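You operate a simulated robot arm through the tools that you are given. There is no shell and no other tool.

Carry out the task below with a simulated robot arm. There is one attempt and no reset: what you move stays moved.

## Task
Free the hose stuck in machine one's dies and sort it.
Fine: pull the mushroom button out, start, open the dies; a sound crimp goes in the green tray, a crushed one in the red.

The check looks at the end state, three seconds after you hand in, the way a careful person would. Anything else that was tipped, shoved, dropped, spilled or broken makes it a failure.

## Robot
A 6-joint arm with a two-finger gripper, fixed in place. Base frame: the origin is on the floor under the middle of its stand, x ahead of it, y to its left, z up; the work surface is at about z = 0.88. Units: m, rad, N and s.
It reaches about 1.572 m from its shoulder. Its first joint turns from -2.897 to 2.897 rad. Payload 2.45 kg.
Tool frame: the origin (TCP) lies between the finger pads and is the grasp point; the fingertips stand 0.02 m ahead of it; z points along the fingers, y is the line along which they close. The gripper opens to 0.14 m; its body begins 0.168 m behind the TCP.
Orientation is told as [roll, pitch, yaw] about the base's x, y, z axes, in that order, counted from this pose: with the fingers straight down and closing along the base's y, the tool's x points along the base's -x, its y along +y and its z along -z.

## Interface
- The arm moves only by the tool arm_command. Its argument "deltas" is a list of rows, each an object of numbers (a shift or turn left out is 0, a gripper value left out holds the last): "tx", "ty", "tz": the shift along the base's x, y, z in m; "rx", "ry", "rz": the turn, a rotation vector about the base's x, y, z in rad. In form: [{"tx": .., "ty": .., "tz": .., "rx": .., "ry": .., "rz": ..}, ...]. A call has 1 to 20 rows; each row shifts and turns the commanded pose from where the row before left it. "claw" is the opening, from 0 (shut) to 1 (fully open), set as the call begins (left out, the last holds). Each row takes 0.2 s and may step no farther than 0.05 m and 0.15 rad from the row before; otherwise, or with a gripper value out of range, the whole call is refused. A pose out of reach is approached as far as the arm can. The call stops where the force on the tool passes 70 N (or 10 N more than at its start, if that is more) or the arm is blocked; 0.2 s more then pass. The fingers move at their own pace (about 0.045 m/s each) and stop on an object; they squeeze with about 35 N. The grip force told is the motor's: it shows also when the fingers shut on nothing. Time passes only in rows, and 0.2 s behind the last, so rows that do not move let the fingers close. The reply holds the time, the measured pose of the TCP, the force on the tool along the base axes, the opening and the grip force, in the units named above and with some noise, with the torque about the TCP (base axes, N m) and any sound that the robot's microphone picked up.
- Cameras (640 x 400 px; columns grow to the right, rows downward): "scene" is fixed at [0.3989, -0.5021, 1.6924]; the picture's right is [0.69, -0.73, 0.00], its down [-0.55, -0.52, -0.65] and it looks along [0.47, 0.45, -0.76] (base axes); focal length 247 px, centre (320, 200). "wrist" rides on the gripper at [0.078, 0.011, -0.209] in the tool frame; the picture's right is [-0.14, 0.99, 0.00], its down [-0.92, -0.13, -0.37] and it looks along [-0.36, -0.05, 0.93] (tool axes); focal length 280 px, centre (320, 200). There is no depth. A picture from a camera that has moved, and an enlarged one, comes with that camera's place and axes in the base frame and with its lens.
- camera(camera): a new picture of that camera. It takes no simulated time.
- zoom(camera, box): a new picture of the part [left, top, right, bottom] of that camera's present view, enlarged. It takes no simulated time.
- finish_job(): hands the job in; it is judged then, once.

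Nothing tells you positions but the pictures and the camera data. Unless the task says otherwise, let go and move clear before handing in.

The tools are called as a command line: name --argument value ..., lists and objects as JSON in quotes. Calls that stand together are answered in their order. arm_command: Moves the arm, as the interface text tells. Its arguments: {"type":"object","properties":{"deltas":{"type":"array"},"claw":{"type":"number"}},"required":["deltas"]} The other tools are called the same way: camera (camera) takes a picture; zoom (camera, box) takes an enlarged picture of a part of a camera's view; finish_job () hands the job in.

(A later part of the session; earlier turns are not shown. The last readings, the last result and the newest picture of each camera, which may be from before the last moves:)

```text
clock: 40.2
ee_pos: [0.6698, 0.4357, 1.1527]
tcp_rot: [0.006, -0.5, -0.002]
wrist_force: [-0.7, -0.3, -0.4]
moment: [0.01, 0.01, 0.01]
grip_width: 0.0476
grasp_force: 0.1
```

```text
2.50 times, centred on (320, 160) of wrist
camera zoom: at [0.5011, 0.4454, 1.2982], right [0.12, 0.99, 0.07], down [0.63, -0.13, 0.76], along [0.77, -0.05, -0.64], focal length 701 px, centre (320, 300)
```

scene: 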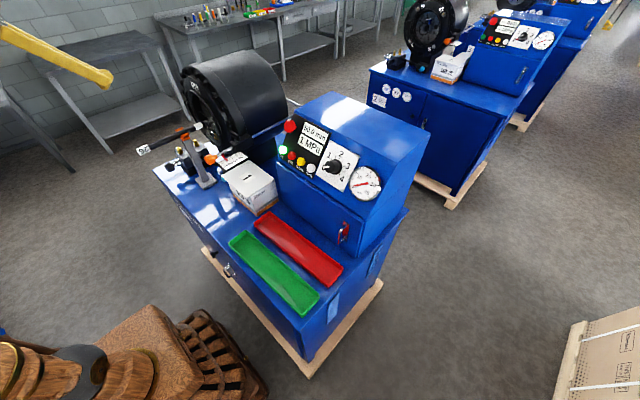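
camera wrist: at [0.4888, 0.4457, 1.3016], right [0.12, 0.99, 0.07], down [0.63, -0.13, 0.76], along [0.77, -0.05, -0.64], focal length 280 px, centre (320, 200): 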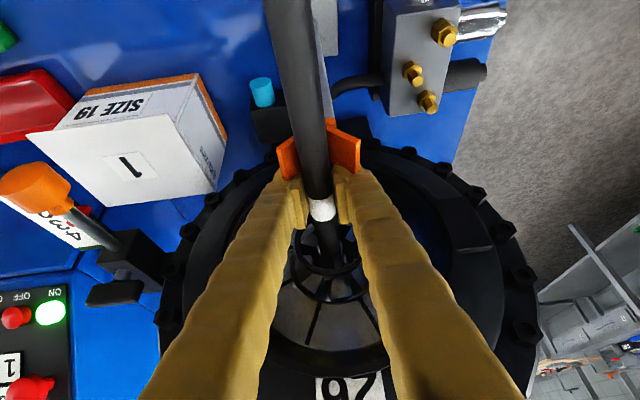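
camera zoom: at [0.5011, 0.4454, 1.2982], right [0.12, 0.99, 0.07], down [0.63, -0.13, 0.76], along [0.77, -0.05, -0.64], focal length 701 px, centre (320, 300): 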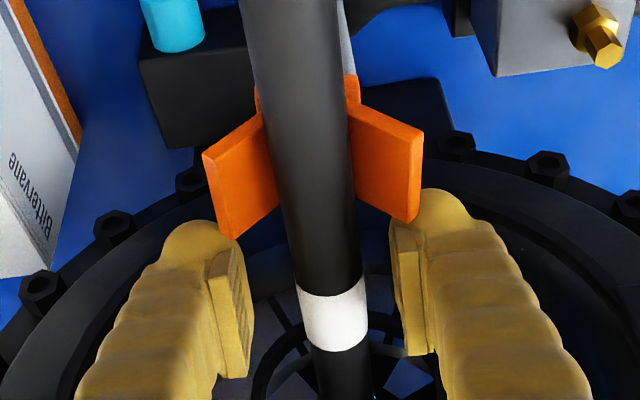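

The hose is back in its clip, pulled out about 1 cm so far. I'll slide the open fingers 26 mm toward the die, recentre slightly, and regrip.

arm_command --deltas '[{"tx": 0.013, "ty": 0.002}, {"tx": 0.013}, {}]'

camera --camera "wrist"

zoom --camera "scene" --box '[150, 90, 250, 160]'

```text
clock: 41.0
ee_pos: [0.6959, 0.4378, 1.1514]
tcp_rot: [0.006, -0.5, 0.0]
wrist_force: [-0.2, 0.4, 0.1]
moment: [0.0, -0.01, 0.0]
grip_width: 0.0476
grasp_force: 0.0
```

```text
taken
camera wrist: at [0.5268, 0.447, 1.2984], right [0.12, 0.99, 0.07], down [0.63, -0.13, 0.76], along [0.77, -0.05, -0.64], focal length 280 px, centre (320, 200)
```

wrist: 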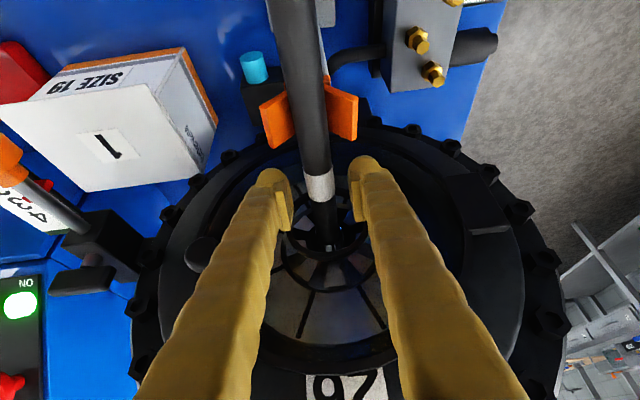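

```text
5.71 times, centred on (200, 125) of scene
camera zoom: at [0.3989, -0.5021, 1.6924], right [0.69, -0.73, 0.0], down [-0.55, -0.52, -0.65], along [0.47, 0.45, -0.76], focal length 1414 px, centre (1006, 629)
```

zoom: 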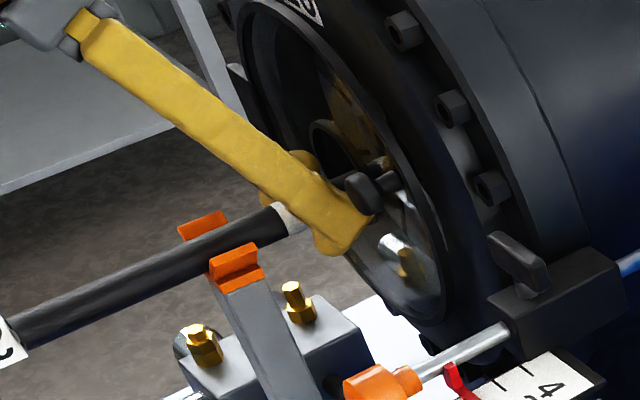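

Clear of everything, no contact force. Regripping and pulling another 26 mm with a slight lift.

arm_command --deltas '[{}, {}, {}, {}]' --claw 0.0

arm_command --deltas '[{"tz": 0.004}, {"tx": -0.009}, {"tx": -0.009}, {"tx": -0.007}, {}]'

zoom --camera "wrist" --box '[240, 80, 400, 240]'

zoom --camera "scene" --box '[130, 80, 230, 160]'

```text
clock: 42.0
ee_pos: [0.6952, 0.4389, 1.1519]
tcp_rot: [0.007, -0.5, -0.001]
wrist_force: [1.6, 6.6, 5.6]
moment: [0.09, -0.02, -0.12]
grip_width: 0.0205
grasp_force: 34.5
```

```text
clock: 43.2
ee_pos: [0.6685, 0.4379, 1.1563]
tcp_rot: [0.005, -0.5, 0.0]
wrist_force: [0.2, -0.4, -3.7]
moment: [-0.01, 0.13, -0.01]
grip_width: 0.0207
grasp_force: 34.8
```

```text
2.50 times, centred on (320, 160) of wrist
camera zoom: at [0.5004, 0.4471, 1.3024], right [0.12, 0.99, 0.07], down [0.63, -0.13, 0.76], along [0.77, -0.05, -0.64], focal length 701 px, centre (320, 300)
```

zoom: 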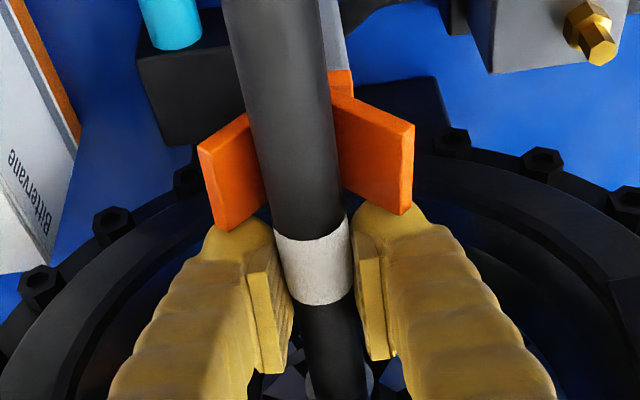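

```text
5.00 times, centred on (180, 120) of scene
camera zoom: at [0.3989, -0.5021, 1.6924], right [0.69, -0.73, 0.0], down [-0.55, -0.52, -0.65], along [0.47, 0.45, -0.76], focal length 1237 px, centre (1020, 600)
```

zoom: 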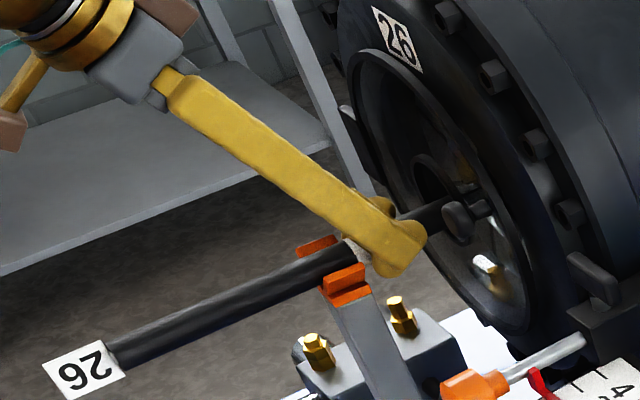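

Good: total pull is now about 37 mm, and the load reading suggests the hose weighs roughly 0.4 kg with its centre about 3-4 cm beyond my grip. I'll repeat the same regrip stroke.

arm_command --deltas '[{"tz": -0.004}, {}]'

arm_command --deltas '[{}, {}, {}]' --claw 0.34

arm_command --deltas '[{"tx": 0.013}, {"tx": 0.013}, {}]'

camera --camera "wrist"

zoom --camera "scene" --box '[130, 80, 230, 160]'

```text
clock: 43.8
ee_pos: [0.6702, 0.4377, 1.1545]
tcp_rot: [0.006, -0.5, 0.0]
wrist_force: [-3.8, 3.2, 5.9]
moment: [0.01, -0.03, -0.21]
grip_width: 0.0208
grasp_force: 35.5
```

```text
clock: 44.6
ee_pos: [0.6711, 0.4378, 1.1531]
tcp_rot: [0.006, -0.501, 0.001]
wrist_force: [0.3, 0.2, -0.1]
moment: [-0.02, -0.02, -0.02]
grip_width: 0.0476
grasp_force: 0.1
```

```text
clock: 45.4
ee_pos: [0.6975, 0.4386, 1.1528]
tcp_rot: [0.005, -0.502, 0.0]
wrist_force: [0.0, 0.4, -0.1]
moment: [0.0, -0.03, -0.02]
grip_width: 0.0476
grasp_force: 0.0
```

```text
taken
camera wrist: at [0.5287, 0.4476, 1.2988], right [0.12, 0.99, 0.07], down [0.63, -0.13, 0.76], along [0.77, -0.05, -0.64], focal length 280 px, centre (320, 200)
```

wrist: 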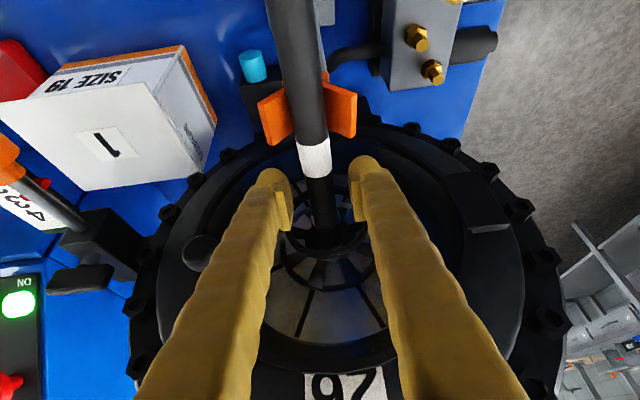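

```text
5.00 times, centred on (180, 120) of scene
camera zoom: at [0.3989, -0.5021, 1.6924], right [0.69, -0.73, 0.0], down [-0.55, -0.52, -0.65], along [0.47, 0.45, -0.76], focal length 1237 px, centre (1020, 600)
```

zoom: 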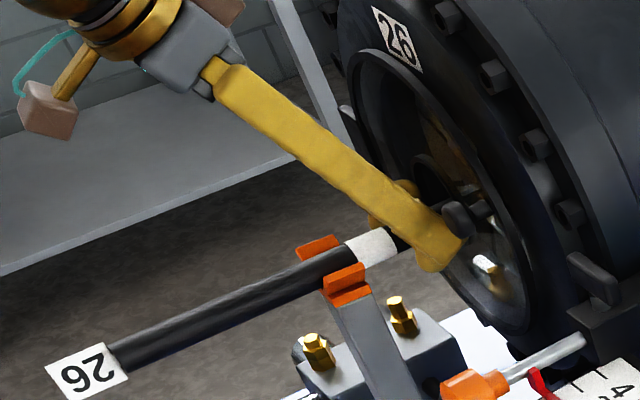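

arm_command --deltas '[{}, {}, {}, {}]' --claw 0.0

arm_command --deltas '[{"tz": 0.005}, {"tx": -0.009}, {"tx": -0.009}, {"tx": -0.008}, {}]'

camera --camera "wrist"

zoom --camera "scene" --box '[130, 80, 230, 160]'

```text
clock: 46.4
ee_pos: [0.6974, 0.4382, 1.1526]
tcp_rot: [0.007, -0.502, -0.001]
wrist_force: [1.2, 7.1, 5.5]
moment: [0.13, 0.04, -0.14]
grip_width: 0.0209
grasp_force: 35.0
```

```text
clock: 47.6
ee_pos: [0.6736, 0.4373, 1.1586]
tcp_rot: [0.006, -0.502, -0.001]
wrist_force: [0.2, -0.5, -4.0]
moment: [0.0, 0.0, 0.02]
grip_width: 0.0206
grasp_force: 35.3
```

```text
taken
camera wrist: at [0.5032, 0.4465, 1.304], right [0.12, 0.99, 0.07], down [0.63, -0.13, 0.76], along [0.77, -0.05, -0.64], focal length 280 px, centre (320, 200)
```

wrist: 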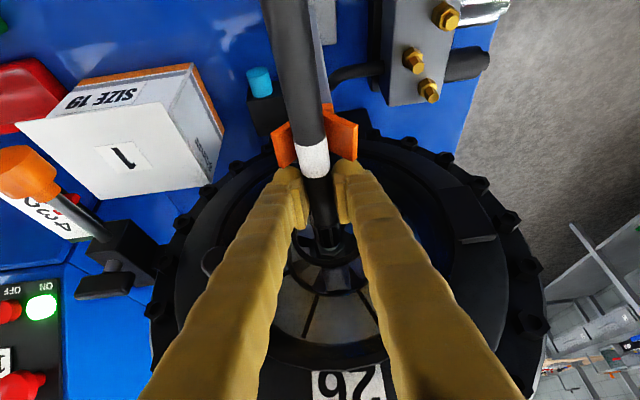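

```text
5.00 times, centred on (180, 120) of scene
camera zoom: at [0.3989, -0.5021, 1.6924], right [0.69, -0.73, 0.0], down [-0.55, -0.52, -0.65], along [0.47, 0.45, -0.76], focal length 1237 px, centre (1020, 600)
```

zoom: 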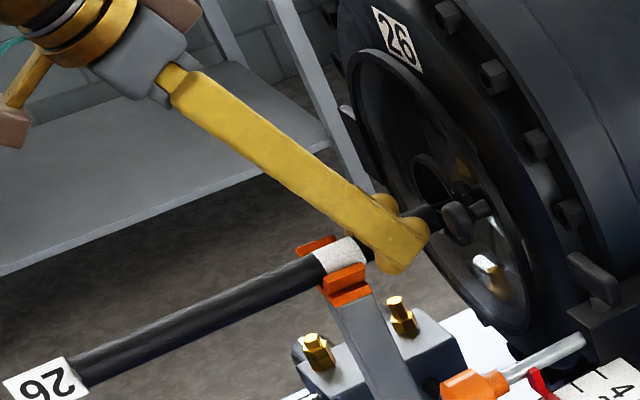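

The load is now balanced right at my grip (Fz≈-4 N, no moment), total pull about 62 mm. Let me look at where the hose's nose is inside the die before lifting.

zoom --camera "wrist" --box '[270, 170, 390, 320]'

zoom --camera "scene" --box '[190, 100, 250, 150]'

```text
2.67 times, centred on (330, 245) of wrist
camera zoom: at [0.5032, 0.4465, 1.304], right [0.12, 0.99, 0.07], down [0.63, -0.13, 0.76], along [0.77, -0.05, -0.64], focal length 748 px, centre (293, 80)
```

zoom: 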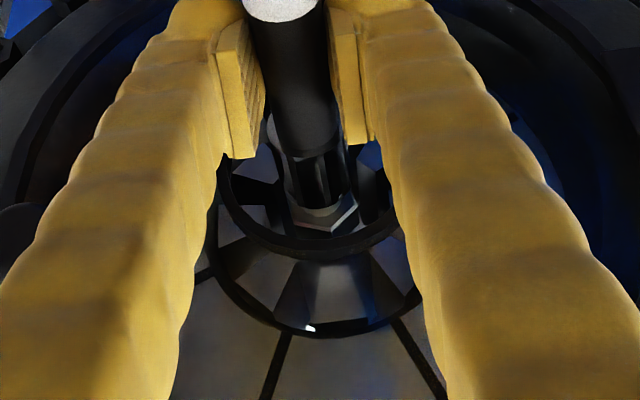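

```text
8.00 times, centred on (220, 125) of scene
camera zoom: at [0.3989, -0.5021, 1.6924], right [0.69, -0.73, 0.0], down [-0.55, -0.52, -0.65], along [0.47, 0.45, -0.76], focal length 1980 px, centre (1120, 800)
```

zoom: 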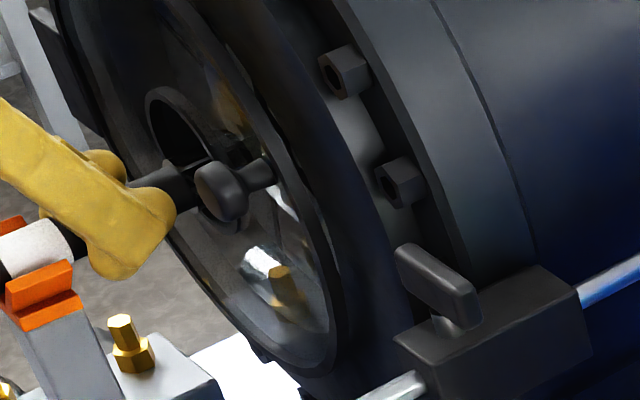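

The crimped ferrule and a hex nut are now visible just inside the hoop, with the nose about 0.79 in x. I'll tilt the hose nose-down about that point (raising my grip over the clip), in small steps with force checks.

arm_command --deltas '[{"tx": 0.0009, "tz": 0.0058, "ry": 0.05}, {"tx": 0.0009, "tz": 0.0058, "ry": 0.05}, {}]'

arm_command --deltas '[{"tx": 0.0009, "tz": 0.0058, "ry": 0.05}, {"tx": 0.0009, "tz": 0.0068, "ry": 0.05}, {}]'

camera --camera "wrist"

zoom --camera "scene" --box '[130, 80, 230, 160]'

```text
clock: 48.4
ee_pos: [0.6739, 0.4371, 1.1698]
tcp_rot: [0.004, -0.399, -0.001]
wrist_force: [0.2, 0.5, -3.6]
moment: [0.03, 0.05, 0.03]
grip_width: 0.0207
grasp_force: 35.0
```

```text
clock: 49.2
ee_pos: [0.6752, 0.4378, 1.1807]
tcp_rot: [0.005, -0.299, 0.001]
wrist_force: [0.0, 0.3, -4.0]
moment: [-0.01, -0.01, 0.01]
grip_width: 0.0203
grasp_force: 34.6
```

```text
taken
camera wrist: at [0.5384, 0.4475, 1.3589], right [0.13, 0.99, 0.05], down [0.77, -0.13, 0.62], along [0.62, -0.05, -0.78], focal length 280 px, centre (320, 200)
```

wrist: 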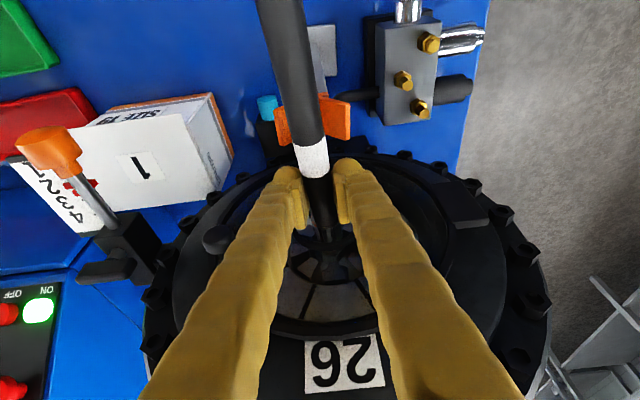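

```text
5.00 times, centred on (180, 120) of scene
camera zoom: at [0.3989, -0.5021, 1.6924], right [0.69, -0.73, 0.0], down [-0.55, -0.52, -0.65], along [0.47, 0.45, -0.76], focal length 1237 px, centre (1020, 600)
```

zoom: 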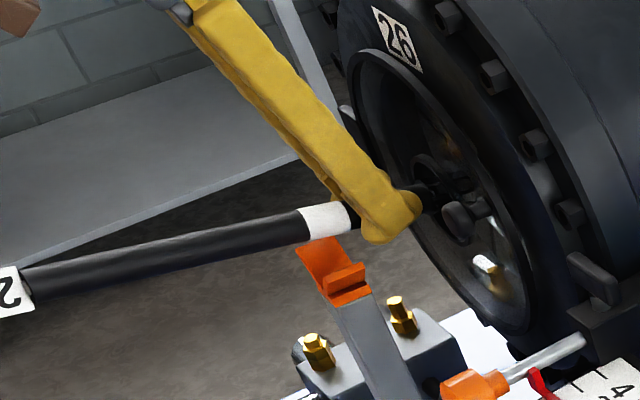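

The hose lifted cleanly out of the clip with only its own weight on the gripper. Now I'll raise a touch more and draw it back over the clip.

arm_command --deltas '[{"tz": 0.005}, {"tx": -0.012}, {"tx": -0.018}, {"tx": -0.02}, {}]'

zoom --camera "scene" --box '[130, 80, 230, 160]'

camera --camera "wrist"

```text
clock: 50.4
ee_pos: [0.6251, 0.4387, 1.1863]
tcp_rot: [0.006, -0.301, 0.0]
wrist_force: [-0.2, -0.1, -4.2]
moment: [-0.02, 0.07, 0.03]
grip_width: 0.0203
grasp_force: 35.2
```

```text
5.00 times, centred on (180, 120) of scene
camera zoom: at [0.3989, -0.5021, 1.6924], right [0.69, -0.73, 0.0], down [-0.55, -0.52, -0.65], along [0.47, 0.45, -0.76], focal length 1237 px, centre (1020, 600)
```

zoom: 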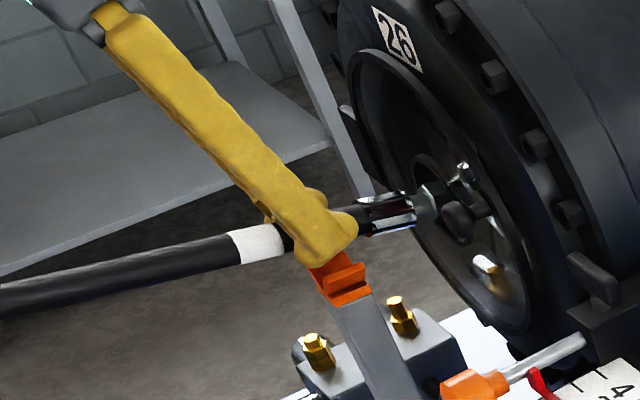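

```text
taken
camera wrist: at [0.4884, 0.4476, 1.3629], right [0.13, 0.99, 0.05], down [0.77, -0.13, 0.62], along [0.62, -0.05, -0.78], focal length 280 px, centre (320, 200)
```

wrist: 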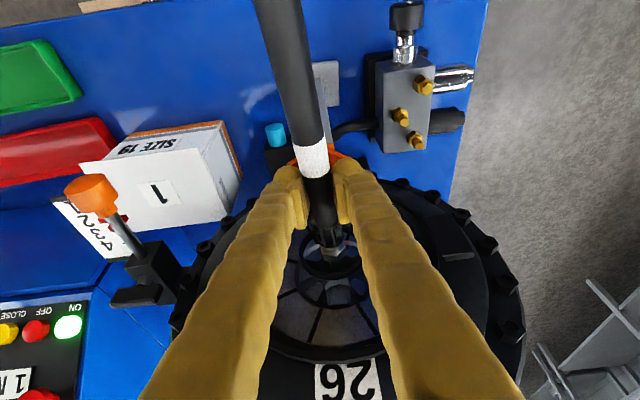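

The ferrule with its crimp flutes and the hex nut are emerging. Continuing to draw it out, then rising.

arm_command --deltas '[{"tx": -0.02}, {"tx": -0.02, "tz": 0.004}, {"tx": -0.02, "tz": 0.006}, {"tx": -0.02, "tz": 0.01}, {"tx": -0.02, "tz": 0.02}, {"tx": -0.02, "tz": 0.02}, {}]'

camera --camera "scene"

camera --camera "wrist"

zoom --camera "scene" --box '[110, 70, 230, 150]'

```text
clock: 52.0
ee_pos: [0.5044, 0.4377, 1.247]
tcp_rot: [0.007, -0.301, 0.0]
wrist_force: [0.1, -0.2, -3.1]
moment: [0.0, 0.01, 0.0]
grip_width: 0.0202
grasp_force: 35.4
```

```text
taken
```

scene: 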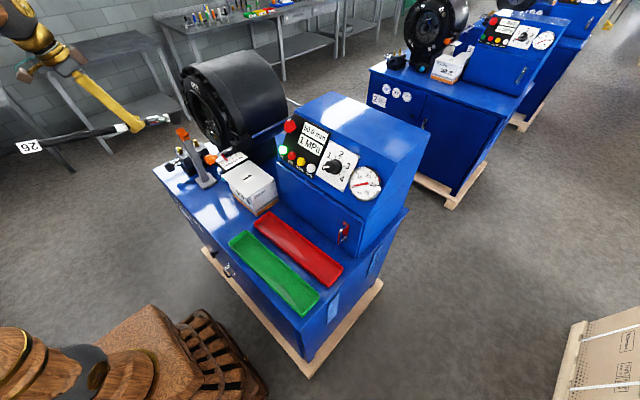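

```text
taken
camera wrist: at [0.3675, 0.4469, 1.4245], right [0.13, 0.99, 0.05], down [0.77, -0.13, 0.62], along [0.62, -0.04, -0.78], focal length 280 px, centre (320, 200)
```

wrist: 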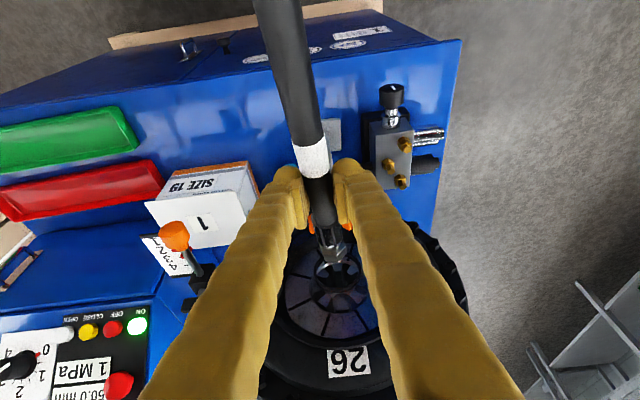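

```text
5.00 times, centred on (170, 110) of scene
camera zoom: at [0.3989, -0.5021, 1.6924], right [0.69, -0.73, 0.0], down [-0.55, -0.52, -0.65], along [0.47, 0.45, -0.76], focal length 1237 px, centre (1070, 650)
```

zoom: 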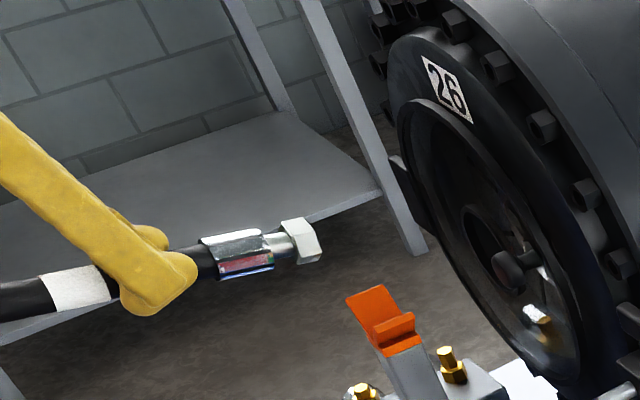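

The hose is free of the machine. Now a close look at the ferrule to judge the crimp.

zoom --camera "scene" --box '[140, 105, 180, 130]'

zoom --camera "wrist" --box '[290, 180, 380, 290]'

zoom --camera "wrist" --box '[230, 10, 410, 80]'

```text
16.00 times, centred on (160, 118) of scene
camera zoom: at [0.3989, -0.5021, 1.6924], right [0.69, -0.73, 0.0], down [-0.55, -0.52, -0.65], along [0.47, 0.45, -0.76], focal length 3959 px, centre (2880, 1520)
```

zoom: 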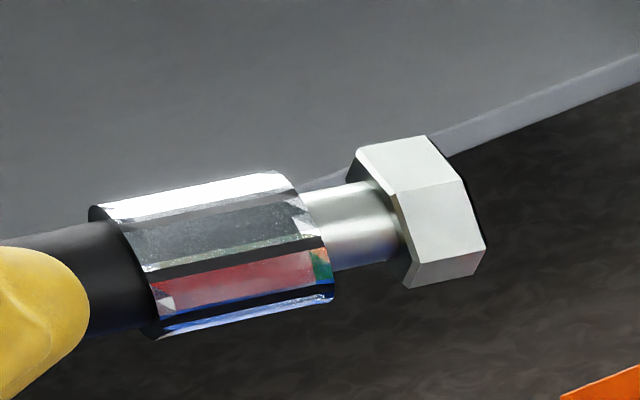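

```text
3.64 times, centred on (335, 235) of wrist
camera zoom: at [0.3675, 0.4469, 1.4245], right [0.13, 0.99, 0.05], down [0.77, -0.13, 0.62], along [0.62, -0.04, -0.78], focal length 1020 px, centre (266, 73)
```

zoom: 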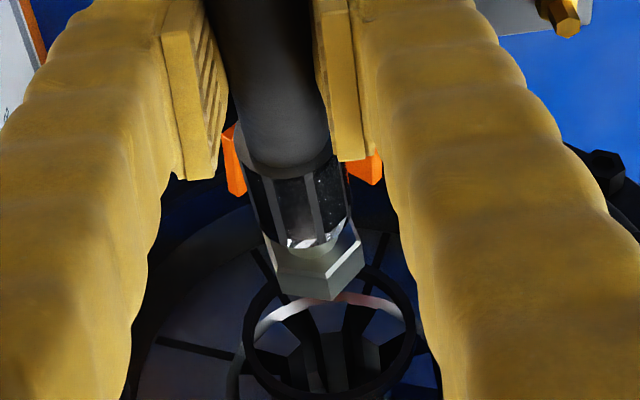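

```text
3.56 times, centred on (320, 45) of wrist
camera zoom: at [0.3675, 0.4469, 1.4245], right [0.13, 0.99, 0.05], down [0.77, -0.13, 0.62], along [0.62, -0.04, -0.78], focal length 997 px, centre (320, 751)
```

zoom: 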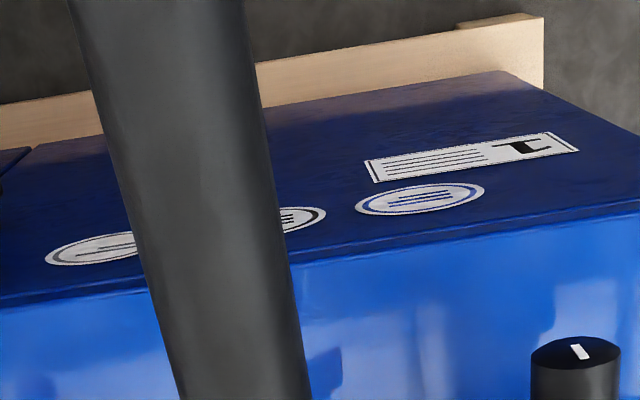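

The crimp looks even and straight: clean regular flutes, coaxial, no flattening, and the reading while clamped was 27.0 mm with a matching "26" die and tag. I'll check the hose's full length and tag to plan how it fits in a tray, then level it and inspect from another angle.

zoom --camera "scene" --box '[0, 100, 100, 180]'

zoom --camera "scene" --box '[220, 200, 350, 330]'

arm_command --deltas '[{"tz": 0.03, "ry": -0.05}, {"tz": 0.03, "ry": -0.05}, {"tz": 0.03, "ry": -0.05}, {"tz": 0.03, "ry": -0.05}, {}]'

camera --camera "scene"

camera --camera "wrist"

```text
5.00 times, centred on (50, 140) of scene
camera zoom: at [0.3989, -0.5021, 1.6924], right [0.69, -0.73, 0.0], down [-0.55, -0.52, -0.65], along [0.47, 0.45, -0.76], focal length 1237 px, centre (1670, 500)
```

zoom: 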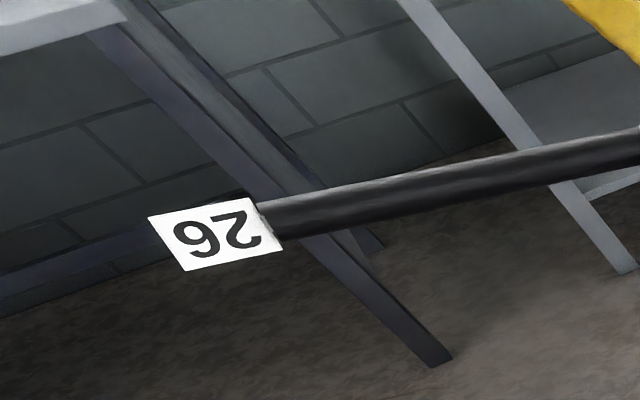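

```text
3.08 times, centred on (285, 265) of scene
camera zoom: at [0.3989, -0.5021, 1.6924], right [0.69, -0.73, 0.0], down [-0.55, -0.52, -0.65], along [0.47, 0.45, -0.76], focal length 761 px, centre (428, 0)
```

zoom: 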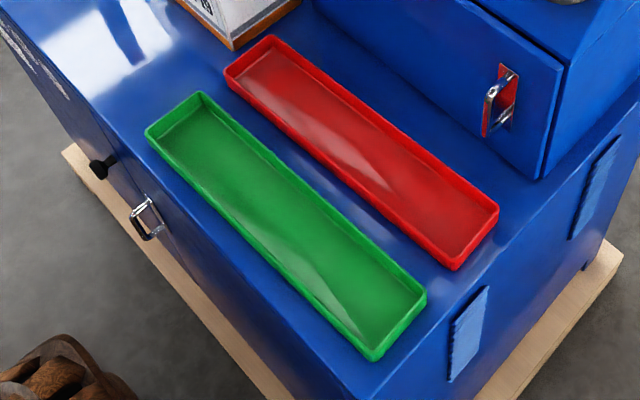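

```text
clock: 53.2
ee_pos: [0.5051, 0.4382, 1.3658]
tcp_rot: [0.005, -0.5, 0.0]
wrist_force: [-0.2, -0.8, -4.1]
moment: [-0.01, 0.06, 0.0]
grip_width: 0.0198
grasp_force: 35.1
```

```text
taken
```

scene: 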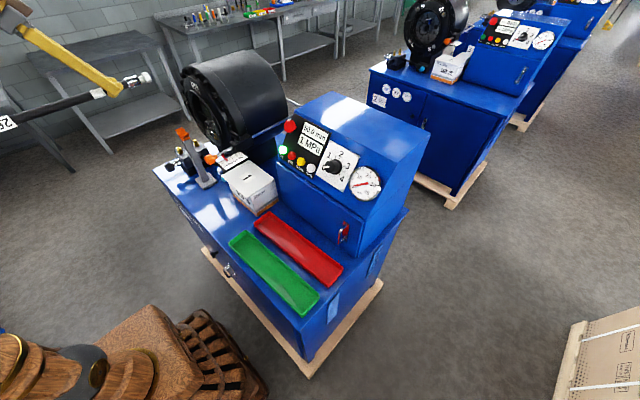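

```text
taken
camera wrist: at [0.3357, 0.4471, 1.5129], right [0.12, 0.99, 0.07], down [0.63, -0.13, 0.76], along [0.77, -0.05, -0.64], focal length 280 px, centre (320, 200)
```

wrist: 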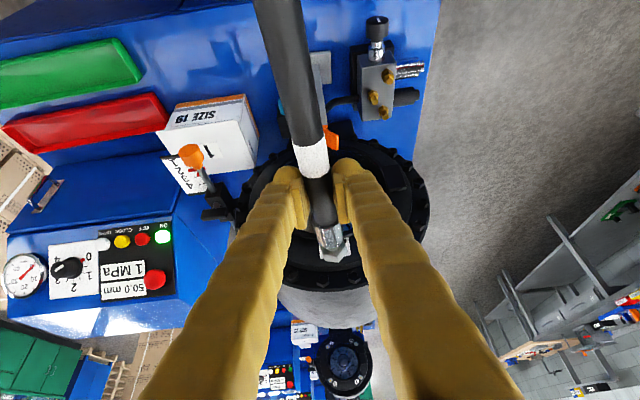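

zoom --camera "scene" --box '[80, 60, 160, 110]'

zoom --camera "wrist" --box '[290, 170, 380, 280]'

zoom --camera "scene" --box '[0, 80, 80, 140]'

```text
8.00 times, centred on (120, 85) of scene
camera zoom: at [0.3989, -0.5021, 1.6924], right [0.69, -0.73, 0.0], down [-0.55, -0.52, -0.65], along [0.47, 0.45, -0.76], focal length 1980 px, centre (1920, 1120)
```

zoom: 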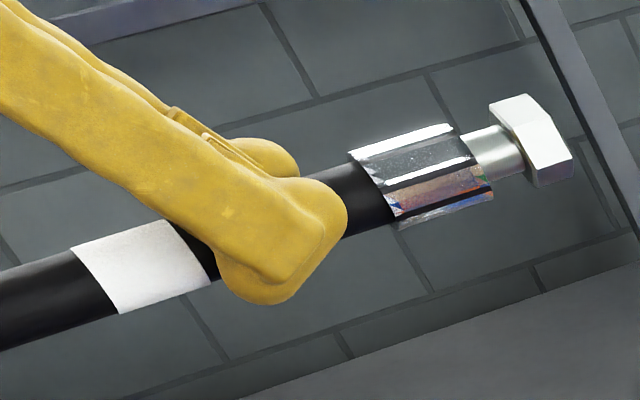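

```text
3.64 times, centred on (335, 225) of wrist
camera zoom: at [0.3357, 0.4471, 1.5129], right [0.12, 0.99, 0.07], down [0.63, -0.13, 0.76], along [0.77, -0.05, -0.64], focal length 1020 px, centre (266, 109)
```

zoom: 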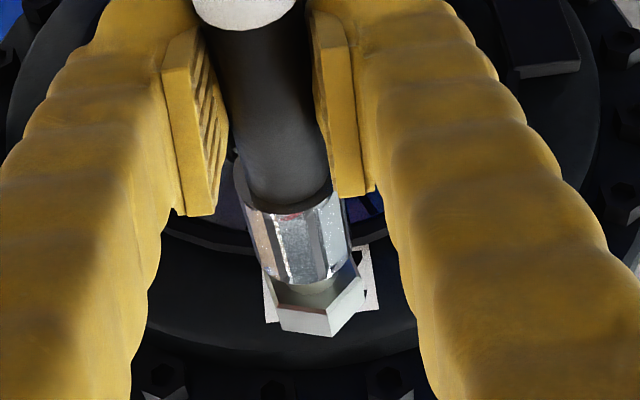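

```text
6.67 times, centred on (40, 110) of scene
camera zoom: at [0.3989, -0.5021, 1.6924], right [0.69, -0.73, 0.0], down [-0.55, -0.52, -0.65], along [0.47, 0.45, -0.76], focal length 1650 px, centre (2187, 800)
```

zoom: 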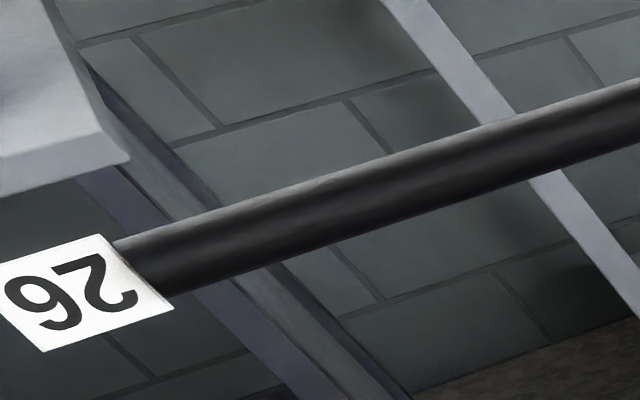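

The ferrule is uniform and larger than the hose all round, with no flattening or dents: it looks like a sound crimp, so it goes to the green tray (x≈0.51–0.59, y≈-0.31 to 0.06). I'll carry the hose at height and turn it a quarter turn so it lies along the tray.

arm_command --deltas '[{"ty": -0.04, "rz": -0.1}, {"tx": 0.003, "ty": -0.045, "rz": -0.11}, {"tx": 0.003, "ty": -0.045, "rz": -0.11}, {"tx": 0.003, "ty": -0.045, "rz": -0.11}, {"tx": 0.003, "ty": -0.045, "rz": -0.11}, {"tx": 0.003, "ty": -0.045, "rz": -0.11}, {"tx": 0.003, "ty": -0.045, "rz": -0.11}, {"tx": 0.003, "ty": -0.045, "rz": -0.11}, {}]'

camera --camera "scene"

camera --camera "wrist"

```text
clock: 55.2
ee_pos: [0.5256, 0.0818, 1.3679]
tcp_rot: [0.005, -0.501, -0.871]
wrist_force: [0.3, -0.2, -3.1]
moment: [0.05, 0.01, -0.02]
grip_width: 0.0199
grasp_force: 34.9
```

```text
taken
```

scene: 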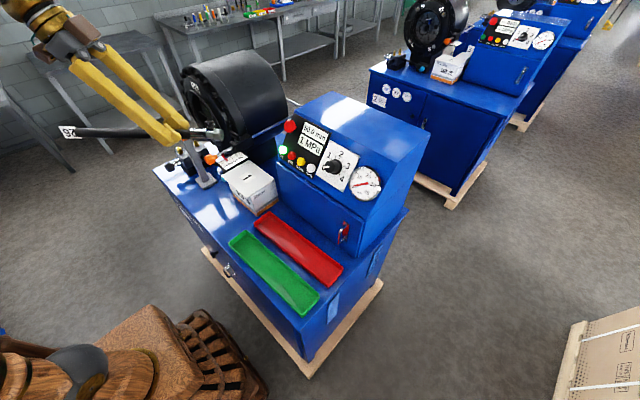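

```text
taken
camera wrist: at [0.4245, 0.2175, 1.5133], right [0.83, 0.55, 0.07], down [0.31, -0.57, 0.76], along [0.46, -0.62, -0.64], focal length 280 px, centre (320, 200)
```

wrist: 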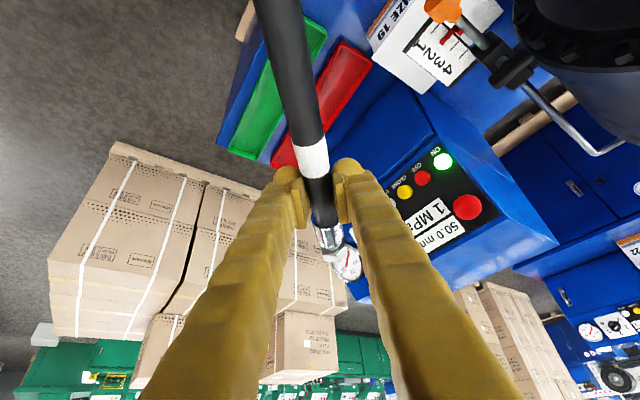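

Halfway turned and no problem with reach. Continuing to a heading along the tray, still high.

arm_command --deltas '[{"tx": 0.004, "ty": -0.04, "rz": -0.112}, {"tx": 0.005, "ty": -0.045, "rz": -0.112}, {"tx": 0.005, "ty": -0.045, "rz": -0.112}, {"tx": 0.005, "ty": -0.045, "rz": -0.112}, {"tx": 0.005, "ty": -0.045, "rz": -0.112}, {"tx": 0.005, "ty": -0.045, "rz": -0.112}, {}]'

camera --camera "scene"

camera --camera "wrist"

```text
clock: 56.8
ee_pos: [0.5564, -0.1806, 1.3683]
tcp_rot: [0.003, -0.501, -1.543]
wrist_force: [0.3, 0.5, -4.3]
moment: [0.06, -0.01, 0.0]
grip_width: 0.0197
grasp_force: 35.2
```

```text
taken
```

scene: 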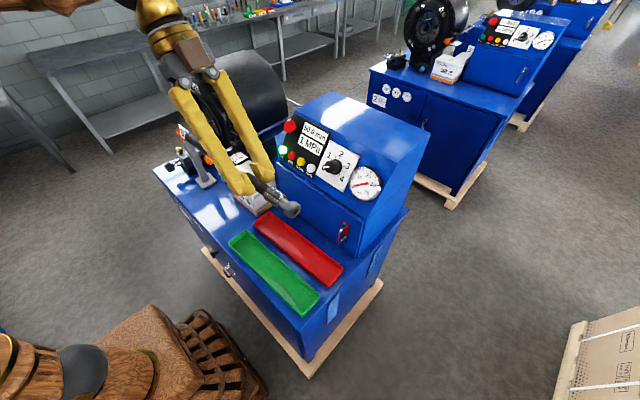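

```text
taken
camera wrist: at [0.5605, -0.0118, 1.5144], right [0.99, -0.09, 0.07], down [-0.11, -0.63, 0.76], along [-0.02, -0.77, -0.64], focal length 280 px, centre (320, 200)
```

wrist: 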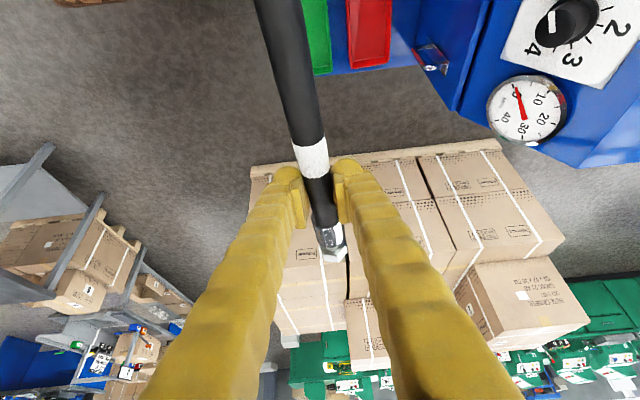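

The hose is now aligned with the tray, high above it. Let me inspect the ferrule from this nearer, end-on view before committing to a tray.

zoom --camera "scene" --box '[250, 170, 310, 220]'

zoom --camera "wrist" --box '[290, 160, 380, 280]'

zoom --camera "scene" --box '[160, 100, 320, 240]'

```text
8.00 times, centred on (280, 195) of scene
camera zoom: at [0.3989, -0.5021, 1.6924], right [0.69, -0.73, 0.0], down [-0.55, -0.52, -0.65], along [0.47, 0.45, -0.76], focal length 1980 px, centre (640, 240)
```

zoom: 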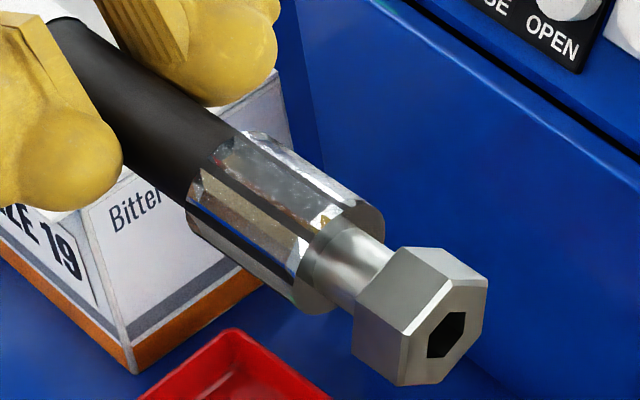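

```text
3.33 times, centred on (335, 220) of wrist
camera zoom: at [0.5605, -0.0118, 1.5144], right [0.99, -0.09, 0.07], down [-0.11, -0.63, 0.76], along [-0.02, -0.77, -0.64], focal length 935 px, centre (270, 133)
```

zoom: 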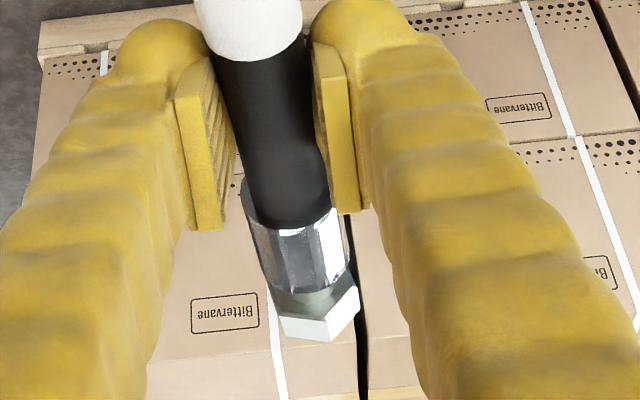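

```text
2.86 times, centred on (240, 170) of scene
camera zoom: at [0.3989, -0.5021, 1.6924], right [0.69, -0.73, 0.0], down [-0.55, -0.52, -0.65], along [0.47, 0.45, -0.76], focal length 707 px, centre (549, 286)
```

zoom: 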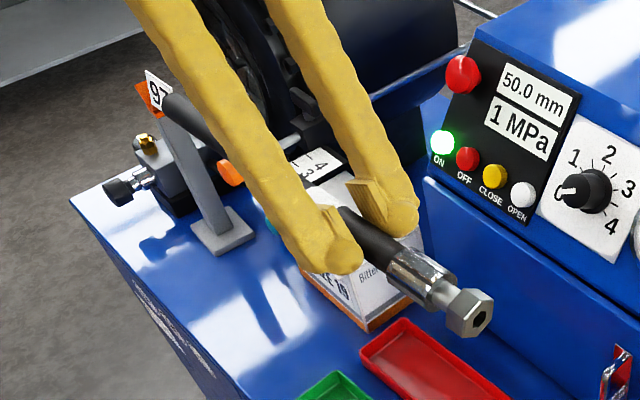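

The end-on view confirms a regular, round, evenly fluted ferrule, wider than the hose: a sound crimp, so green tray. I'll descend over the green tray in stages.

arm_command --deltas '[{"ty": -0.006, "tz": -0.04}, {"tz": -0.045}, {"tz": -0.045}, {"tz": -0.045}, {"tz": -0.045}, {"tz": -0.045}, {"tz": -0.045}, {}]'

camera --camera "scene"

camera --camera "wrist"

zoom --camera "scene" --box '[200, 180, 360, 330]'

```text
clock: 58.6
ee_pos: [0.5548, -0.1873, 1.059]
tcp_rot: [0.007, -0.5, -1.543]
wrist_force: [1.7, 1.0, -3.4]
moment: [0.04, 0.03, -0.01]
grip_width: 0.0201
grasp_force: 34.7
```

```text
taken
```

scene: 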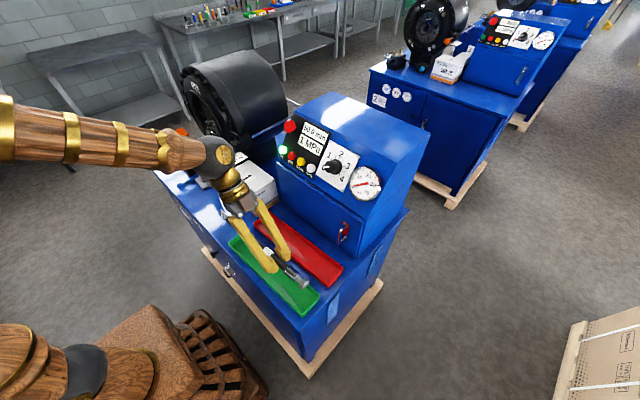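

```text
taken
camera wrist: at [0.5594, -0.0184, 1.2058], right [0.99, -0.09, 0.07], down [-0.11, -0.63, 0.76], along [-0.02, -0.77, -0.64], focal length 280 px, centre (320, 200)
```

wrist: 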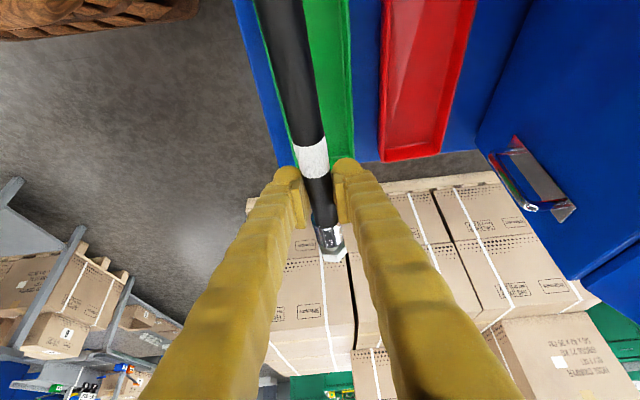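

```text
2.67 times, centred on (280, 255) of scene
camera zoom: at [0.3989, -0.5021, 1.6924], right [0.69, -0.73, 0.0], down [-0.55, -0.52, -0.65], along [0.47, 0.45, -0.76], focal length 660 px, centre (427, 53)
```

zoom: 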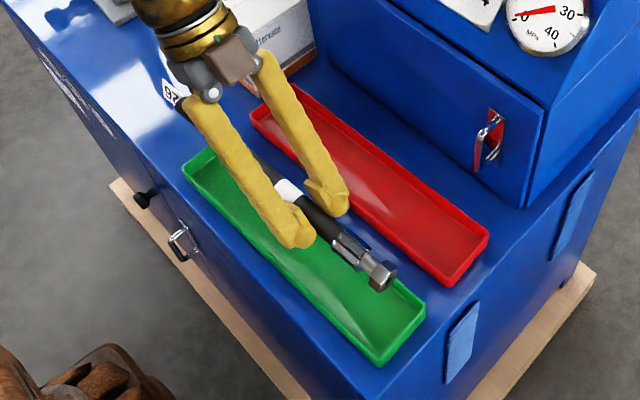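

zoom --camera "wrist" --box '[220, 0, 420, 180]'

zoom --camera "scene" --box '[240, 220, 330, 320]'

zoom --camera "scene" --box '[210, 200, 270, 260]'

```text
2.22 times, centred on (320, 90) of wrist
camera zoom: at [0.5594, -0.0184, 1.2058], right [0.99, -0.09, 0.07], down [-0.11, -0.63, 0.76], along [-0.02, -0.77, -0.64], focal length 623 px, centre (320, 444)
```

zoom: 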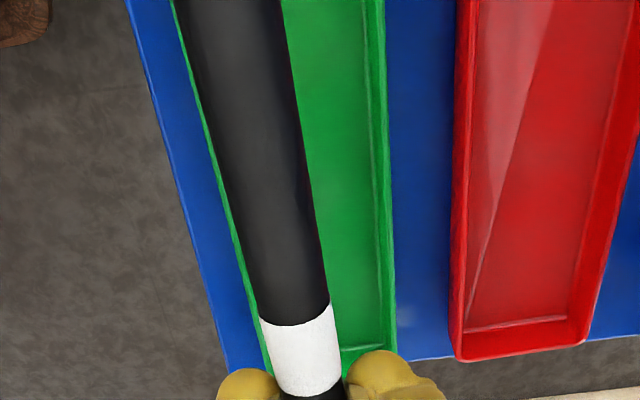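

```text
4.00 times, centred on (285, 270) of scene
camera zoom: at [0.3989, -0.5021, 1.6924], right [0.69, -0.73, 0.0], down [-0.55, -0.52, -0.65], along [0.47, 0.45, -0.76], focal length 990 px, centre (460, -80)
```

zoom: 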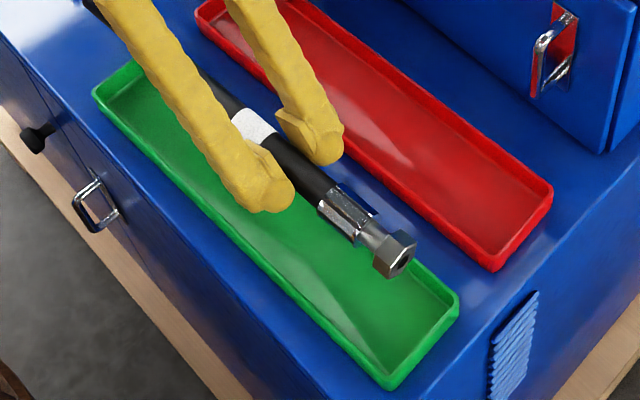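

```text
6.67 times, centred on (240, 230) of scene
camera zoom: at [0.3989, -0.5021, 1.6924], right [0.69, -0.73, 0.0], down [-0.55, -0.52, -0.65], along [0.47, 0.45, -0.76], focal length 1650 px, centre (853, 0)
```

zoom: 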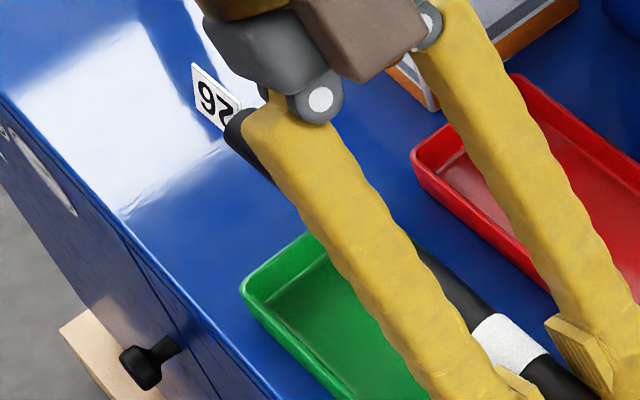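

The hose is well lined up over the green tray (centre line x≈0.555). I'll nudge it 4 mm toward +y to centre it lengthwise and lower to just above the rim.

arm_command --deltas '[{"ty": 0.004, "tz": -0.03}, {"tz": -0.035}, {"tz": -0.025}, {}]'

zoom --camera "scene" --box '[200, 200, 340, 330]'

camera --camera "wrist"

zoom --camera "scene" --box '[270, 250, 330, 320]'

```text
clock: 59.6
ee_pos: [0.5567, -0.1831, 0.9664]
tcp_rot: [0.007, -0.5, -1.544]
wrist_force: [-0.1, 0.6, -4.1]
moment: [0.02, 0.01, 0.02]
grip_width: 0.0198
grasp_force: 35.5
```

```text
3.08 times, centred on (270, 265) of scene
camera zoom: at [0.3989, -0.5021, 1.6924], right [0.69, -0.73, 0.0], down [-0.55, -0.52, -0.65], along [0.47, 0.45, -0.76], focal length 761 px, centre (474, 0)
```

zoom: 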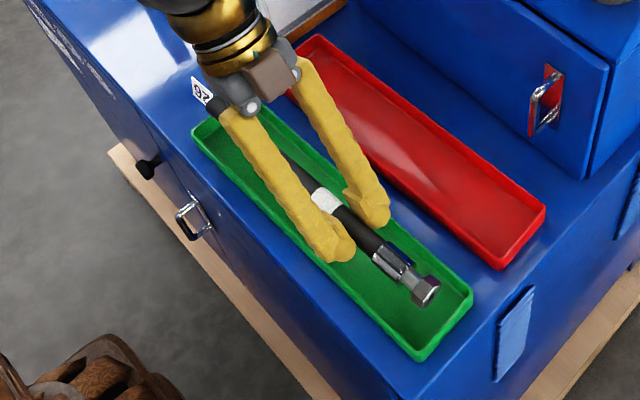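

```text
taken
camera wrist: at [0.5602, -0.0142, 1.1137], right [0.99, -0.09, 0.07], down [-0.11, -0.63, 0.76], along [-0.02, -0.77, -0.64], focal length 280 px, centre (320, 200)
```

wrist: 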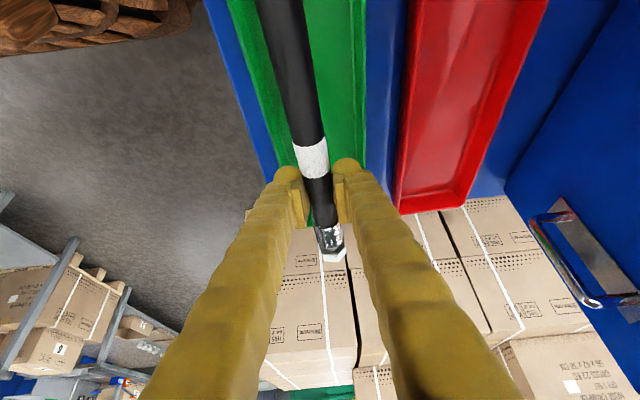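

```text
5.71 times, centred on (300, 285) of scene
camera zoom: at [0.3989, -0.5021, 1.6924], right [0.69, -0.73, 0.0], down [-0.55, -0.52, -0.65], along [0.47, 0.45, -0.76], focal length 1414 px, centre (434, -286)
```

zoom: 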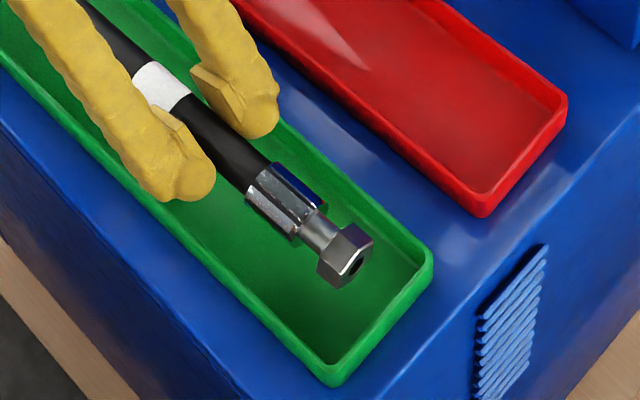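

The nut end sits inside the tray's far wall and everything is centred. Lowering the last bit to just above the rim.

arm_command --deltas '[{"tx": -0.001, "tz": -0.01}, {"tz": -0.01}, {}]'

zoom --camera "scene" --box '[240, 220, 330, 320]'

zoom --camera "scene" --box '[210, 200, 270, 260]'

zoom --camera "wrist" --box '[220, 0, 420, 180]'

```text
clock: 60.4
ee_pos: [0.5543, -0.184, 0.9478]
tcp_rot: [0.006, -0.501, -1.544]
wrist_force: [0.2, -0.3, -3.8]
moment: [0.03, 0.02, -0.04]
grip_width: 0.0201
grasp_force: 35.0
```

```text
4.00 times, centred on (285, 270) of scene
camera zoom: at [0.3989, -0.5021, 1.6924], right [0.69, -0.73, 0.0], down [-0.55, -0.52, -0.65], along [0.47, 0.45, -0.76], focal length 990 px, centre (460, -80)
```

zoom: 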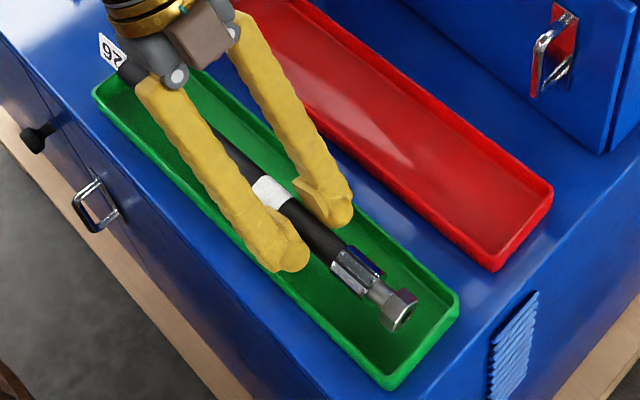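

```text
6.67 times, centred on (240, 230) of scene
camera zoom: at [0.3989, -0.5021, 1.6924], right [0.69, -0.73, 0.0], down [-0.55, -0.52, -0.65], along [0.47, 0.45, -0.76], focal length 1650 px, centre (853, 0)
```

zoom: 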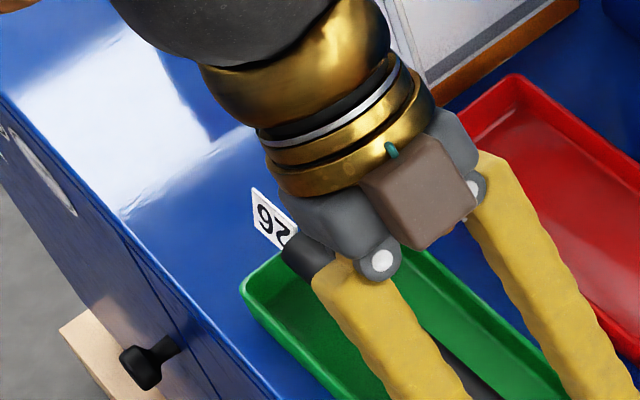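

```text
2.22 times, centred on (320, 90) of wrist
camera zoom: at [0.5595, -0.0146, 1.0939], right [0.99, -0.09, 0.07], down [-0.11, -0.63, 0.76], along [-0.02, -0.77, -0.64], focal length 623 px, centre (320, 444)
```

zoom: 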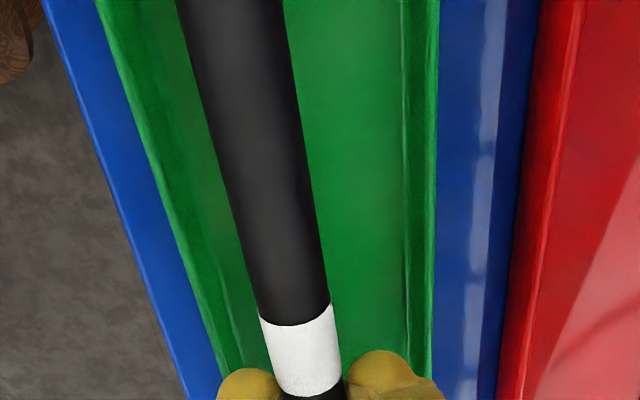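

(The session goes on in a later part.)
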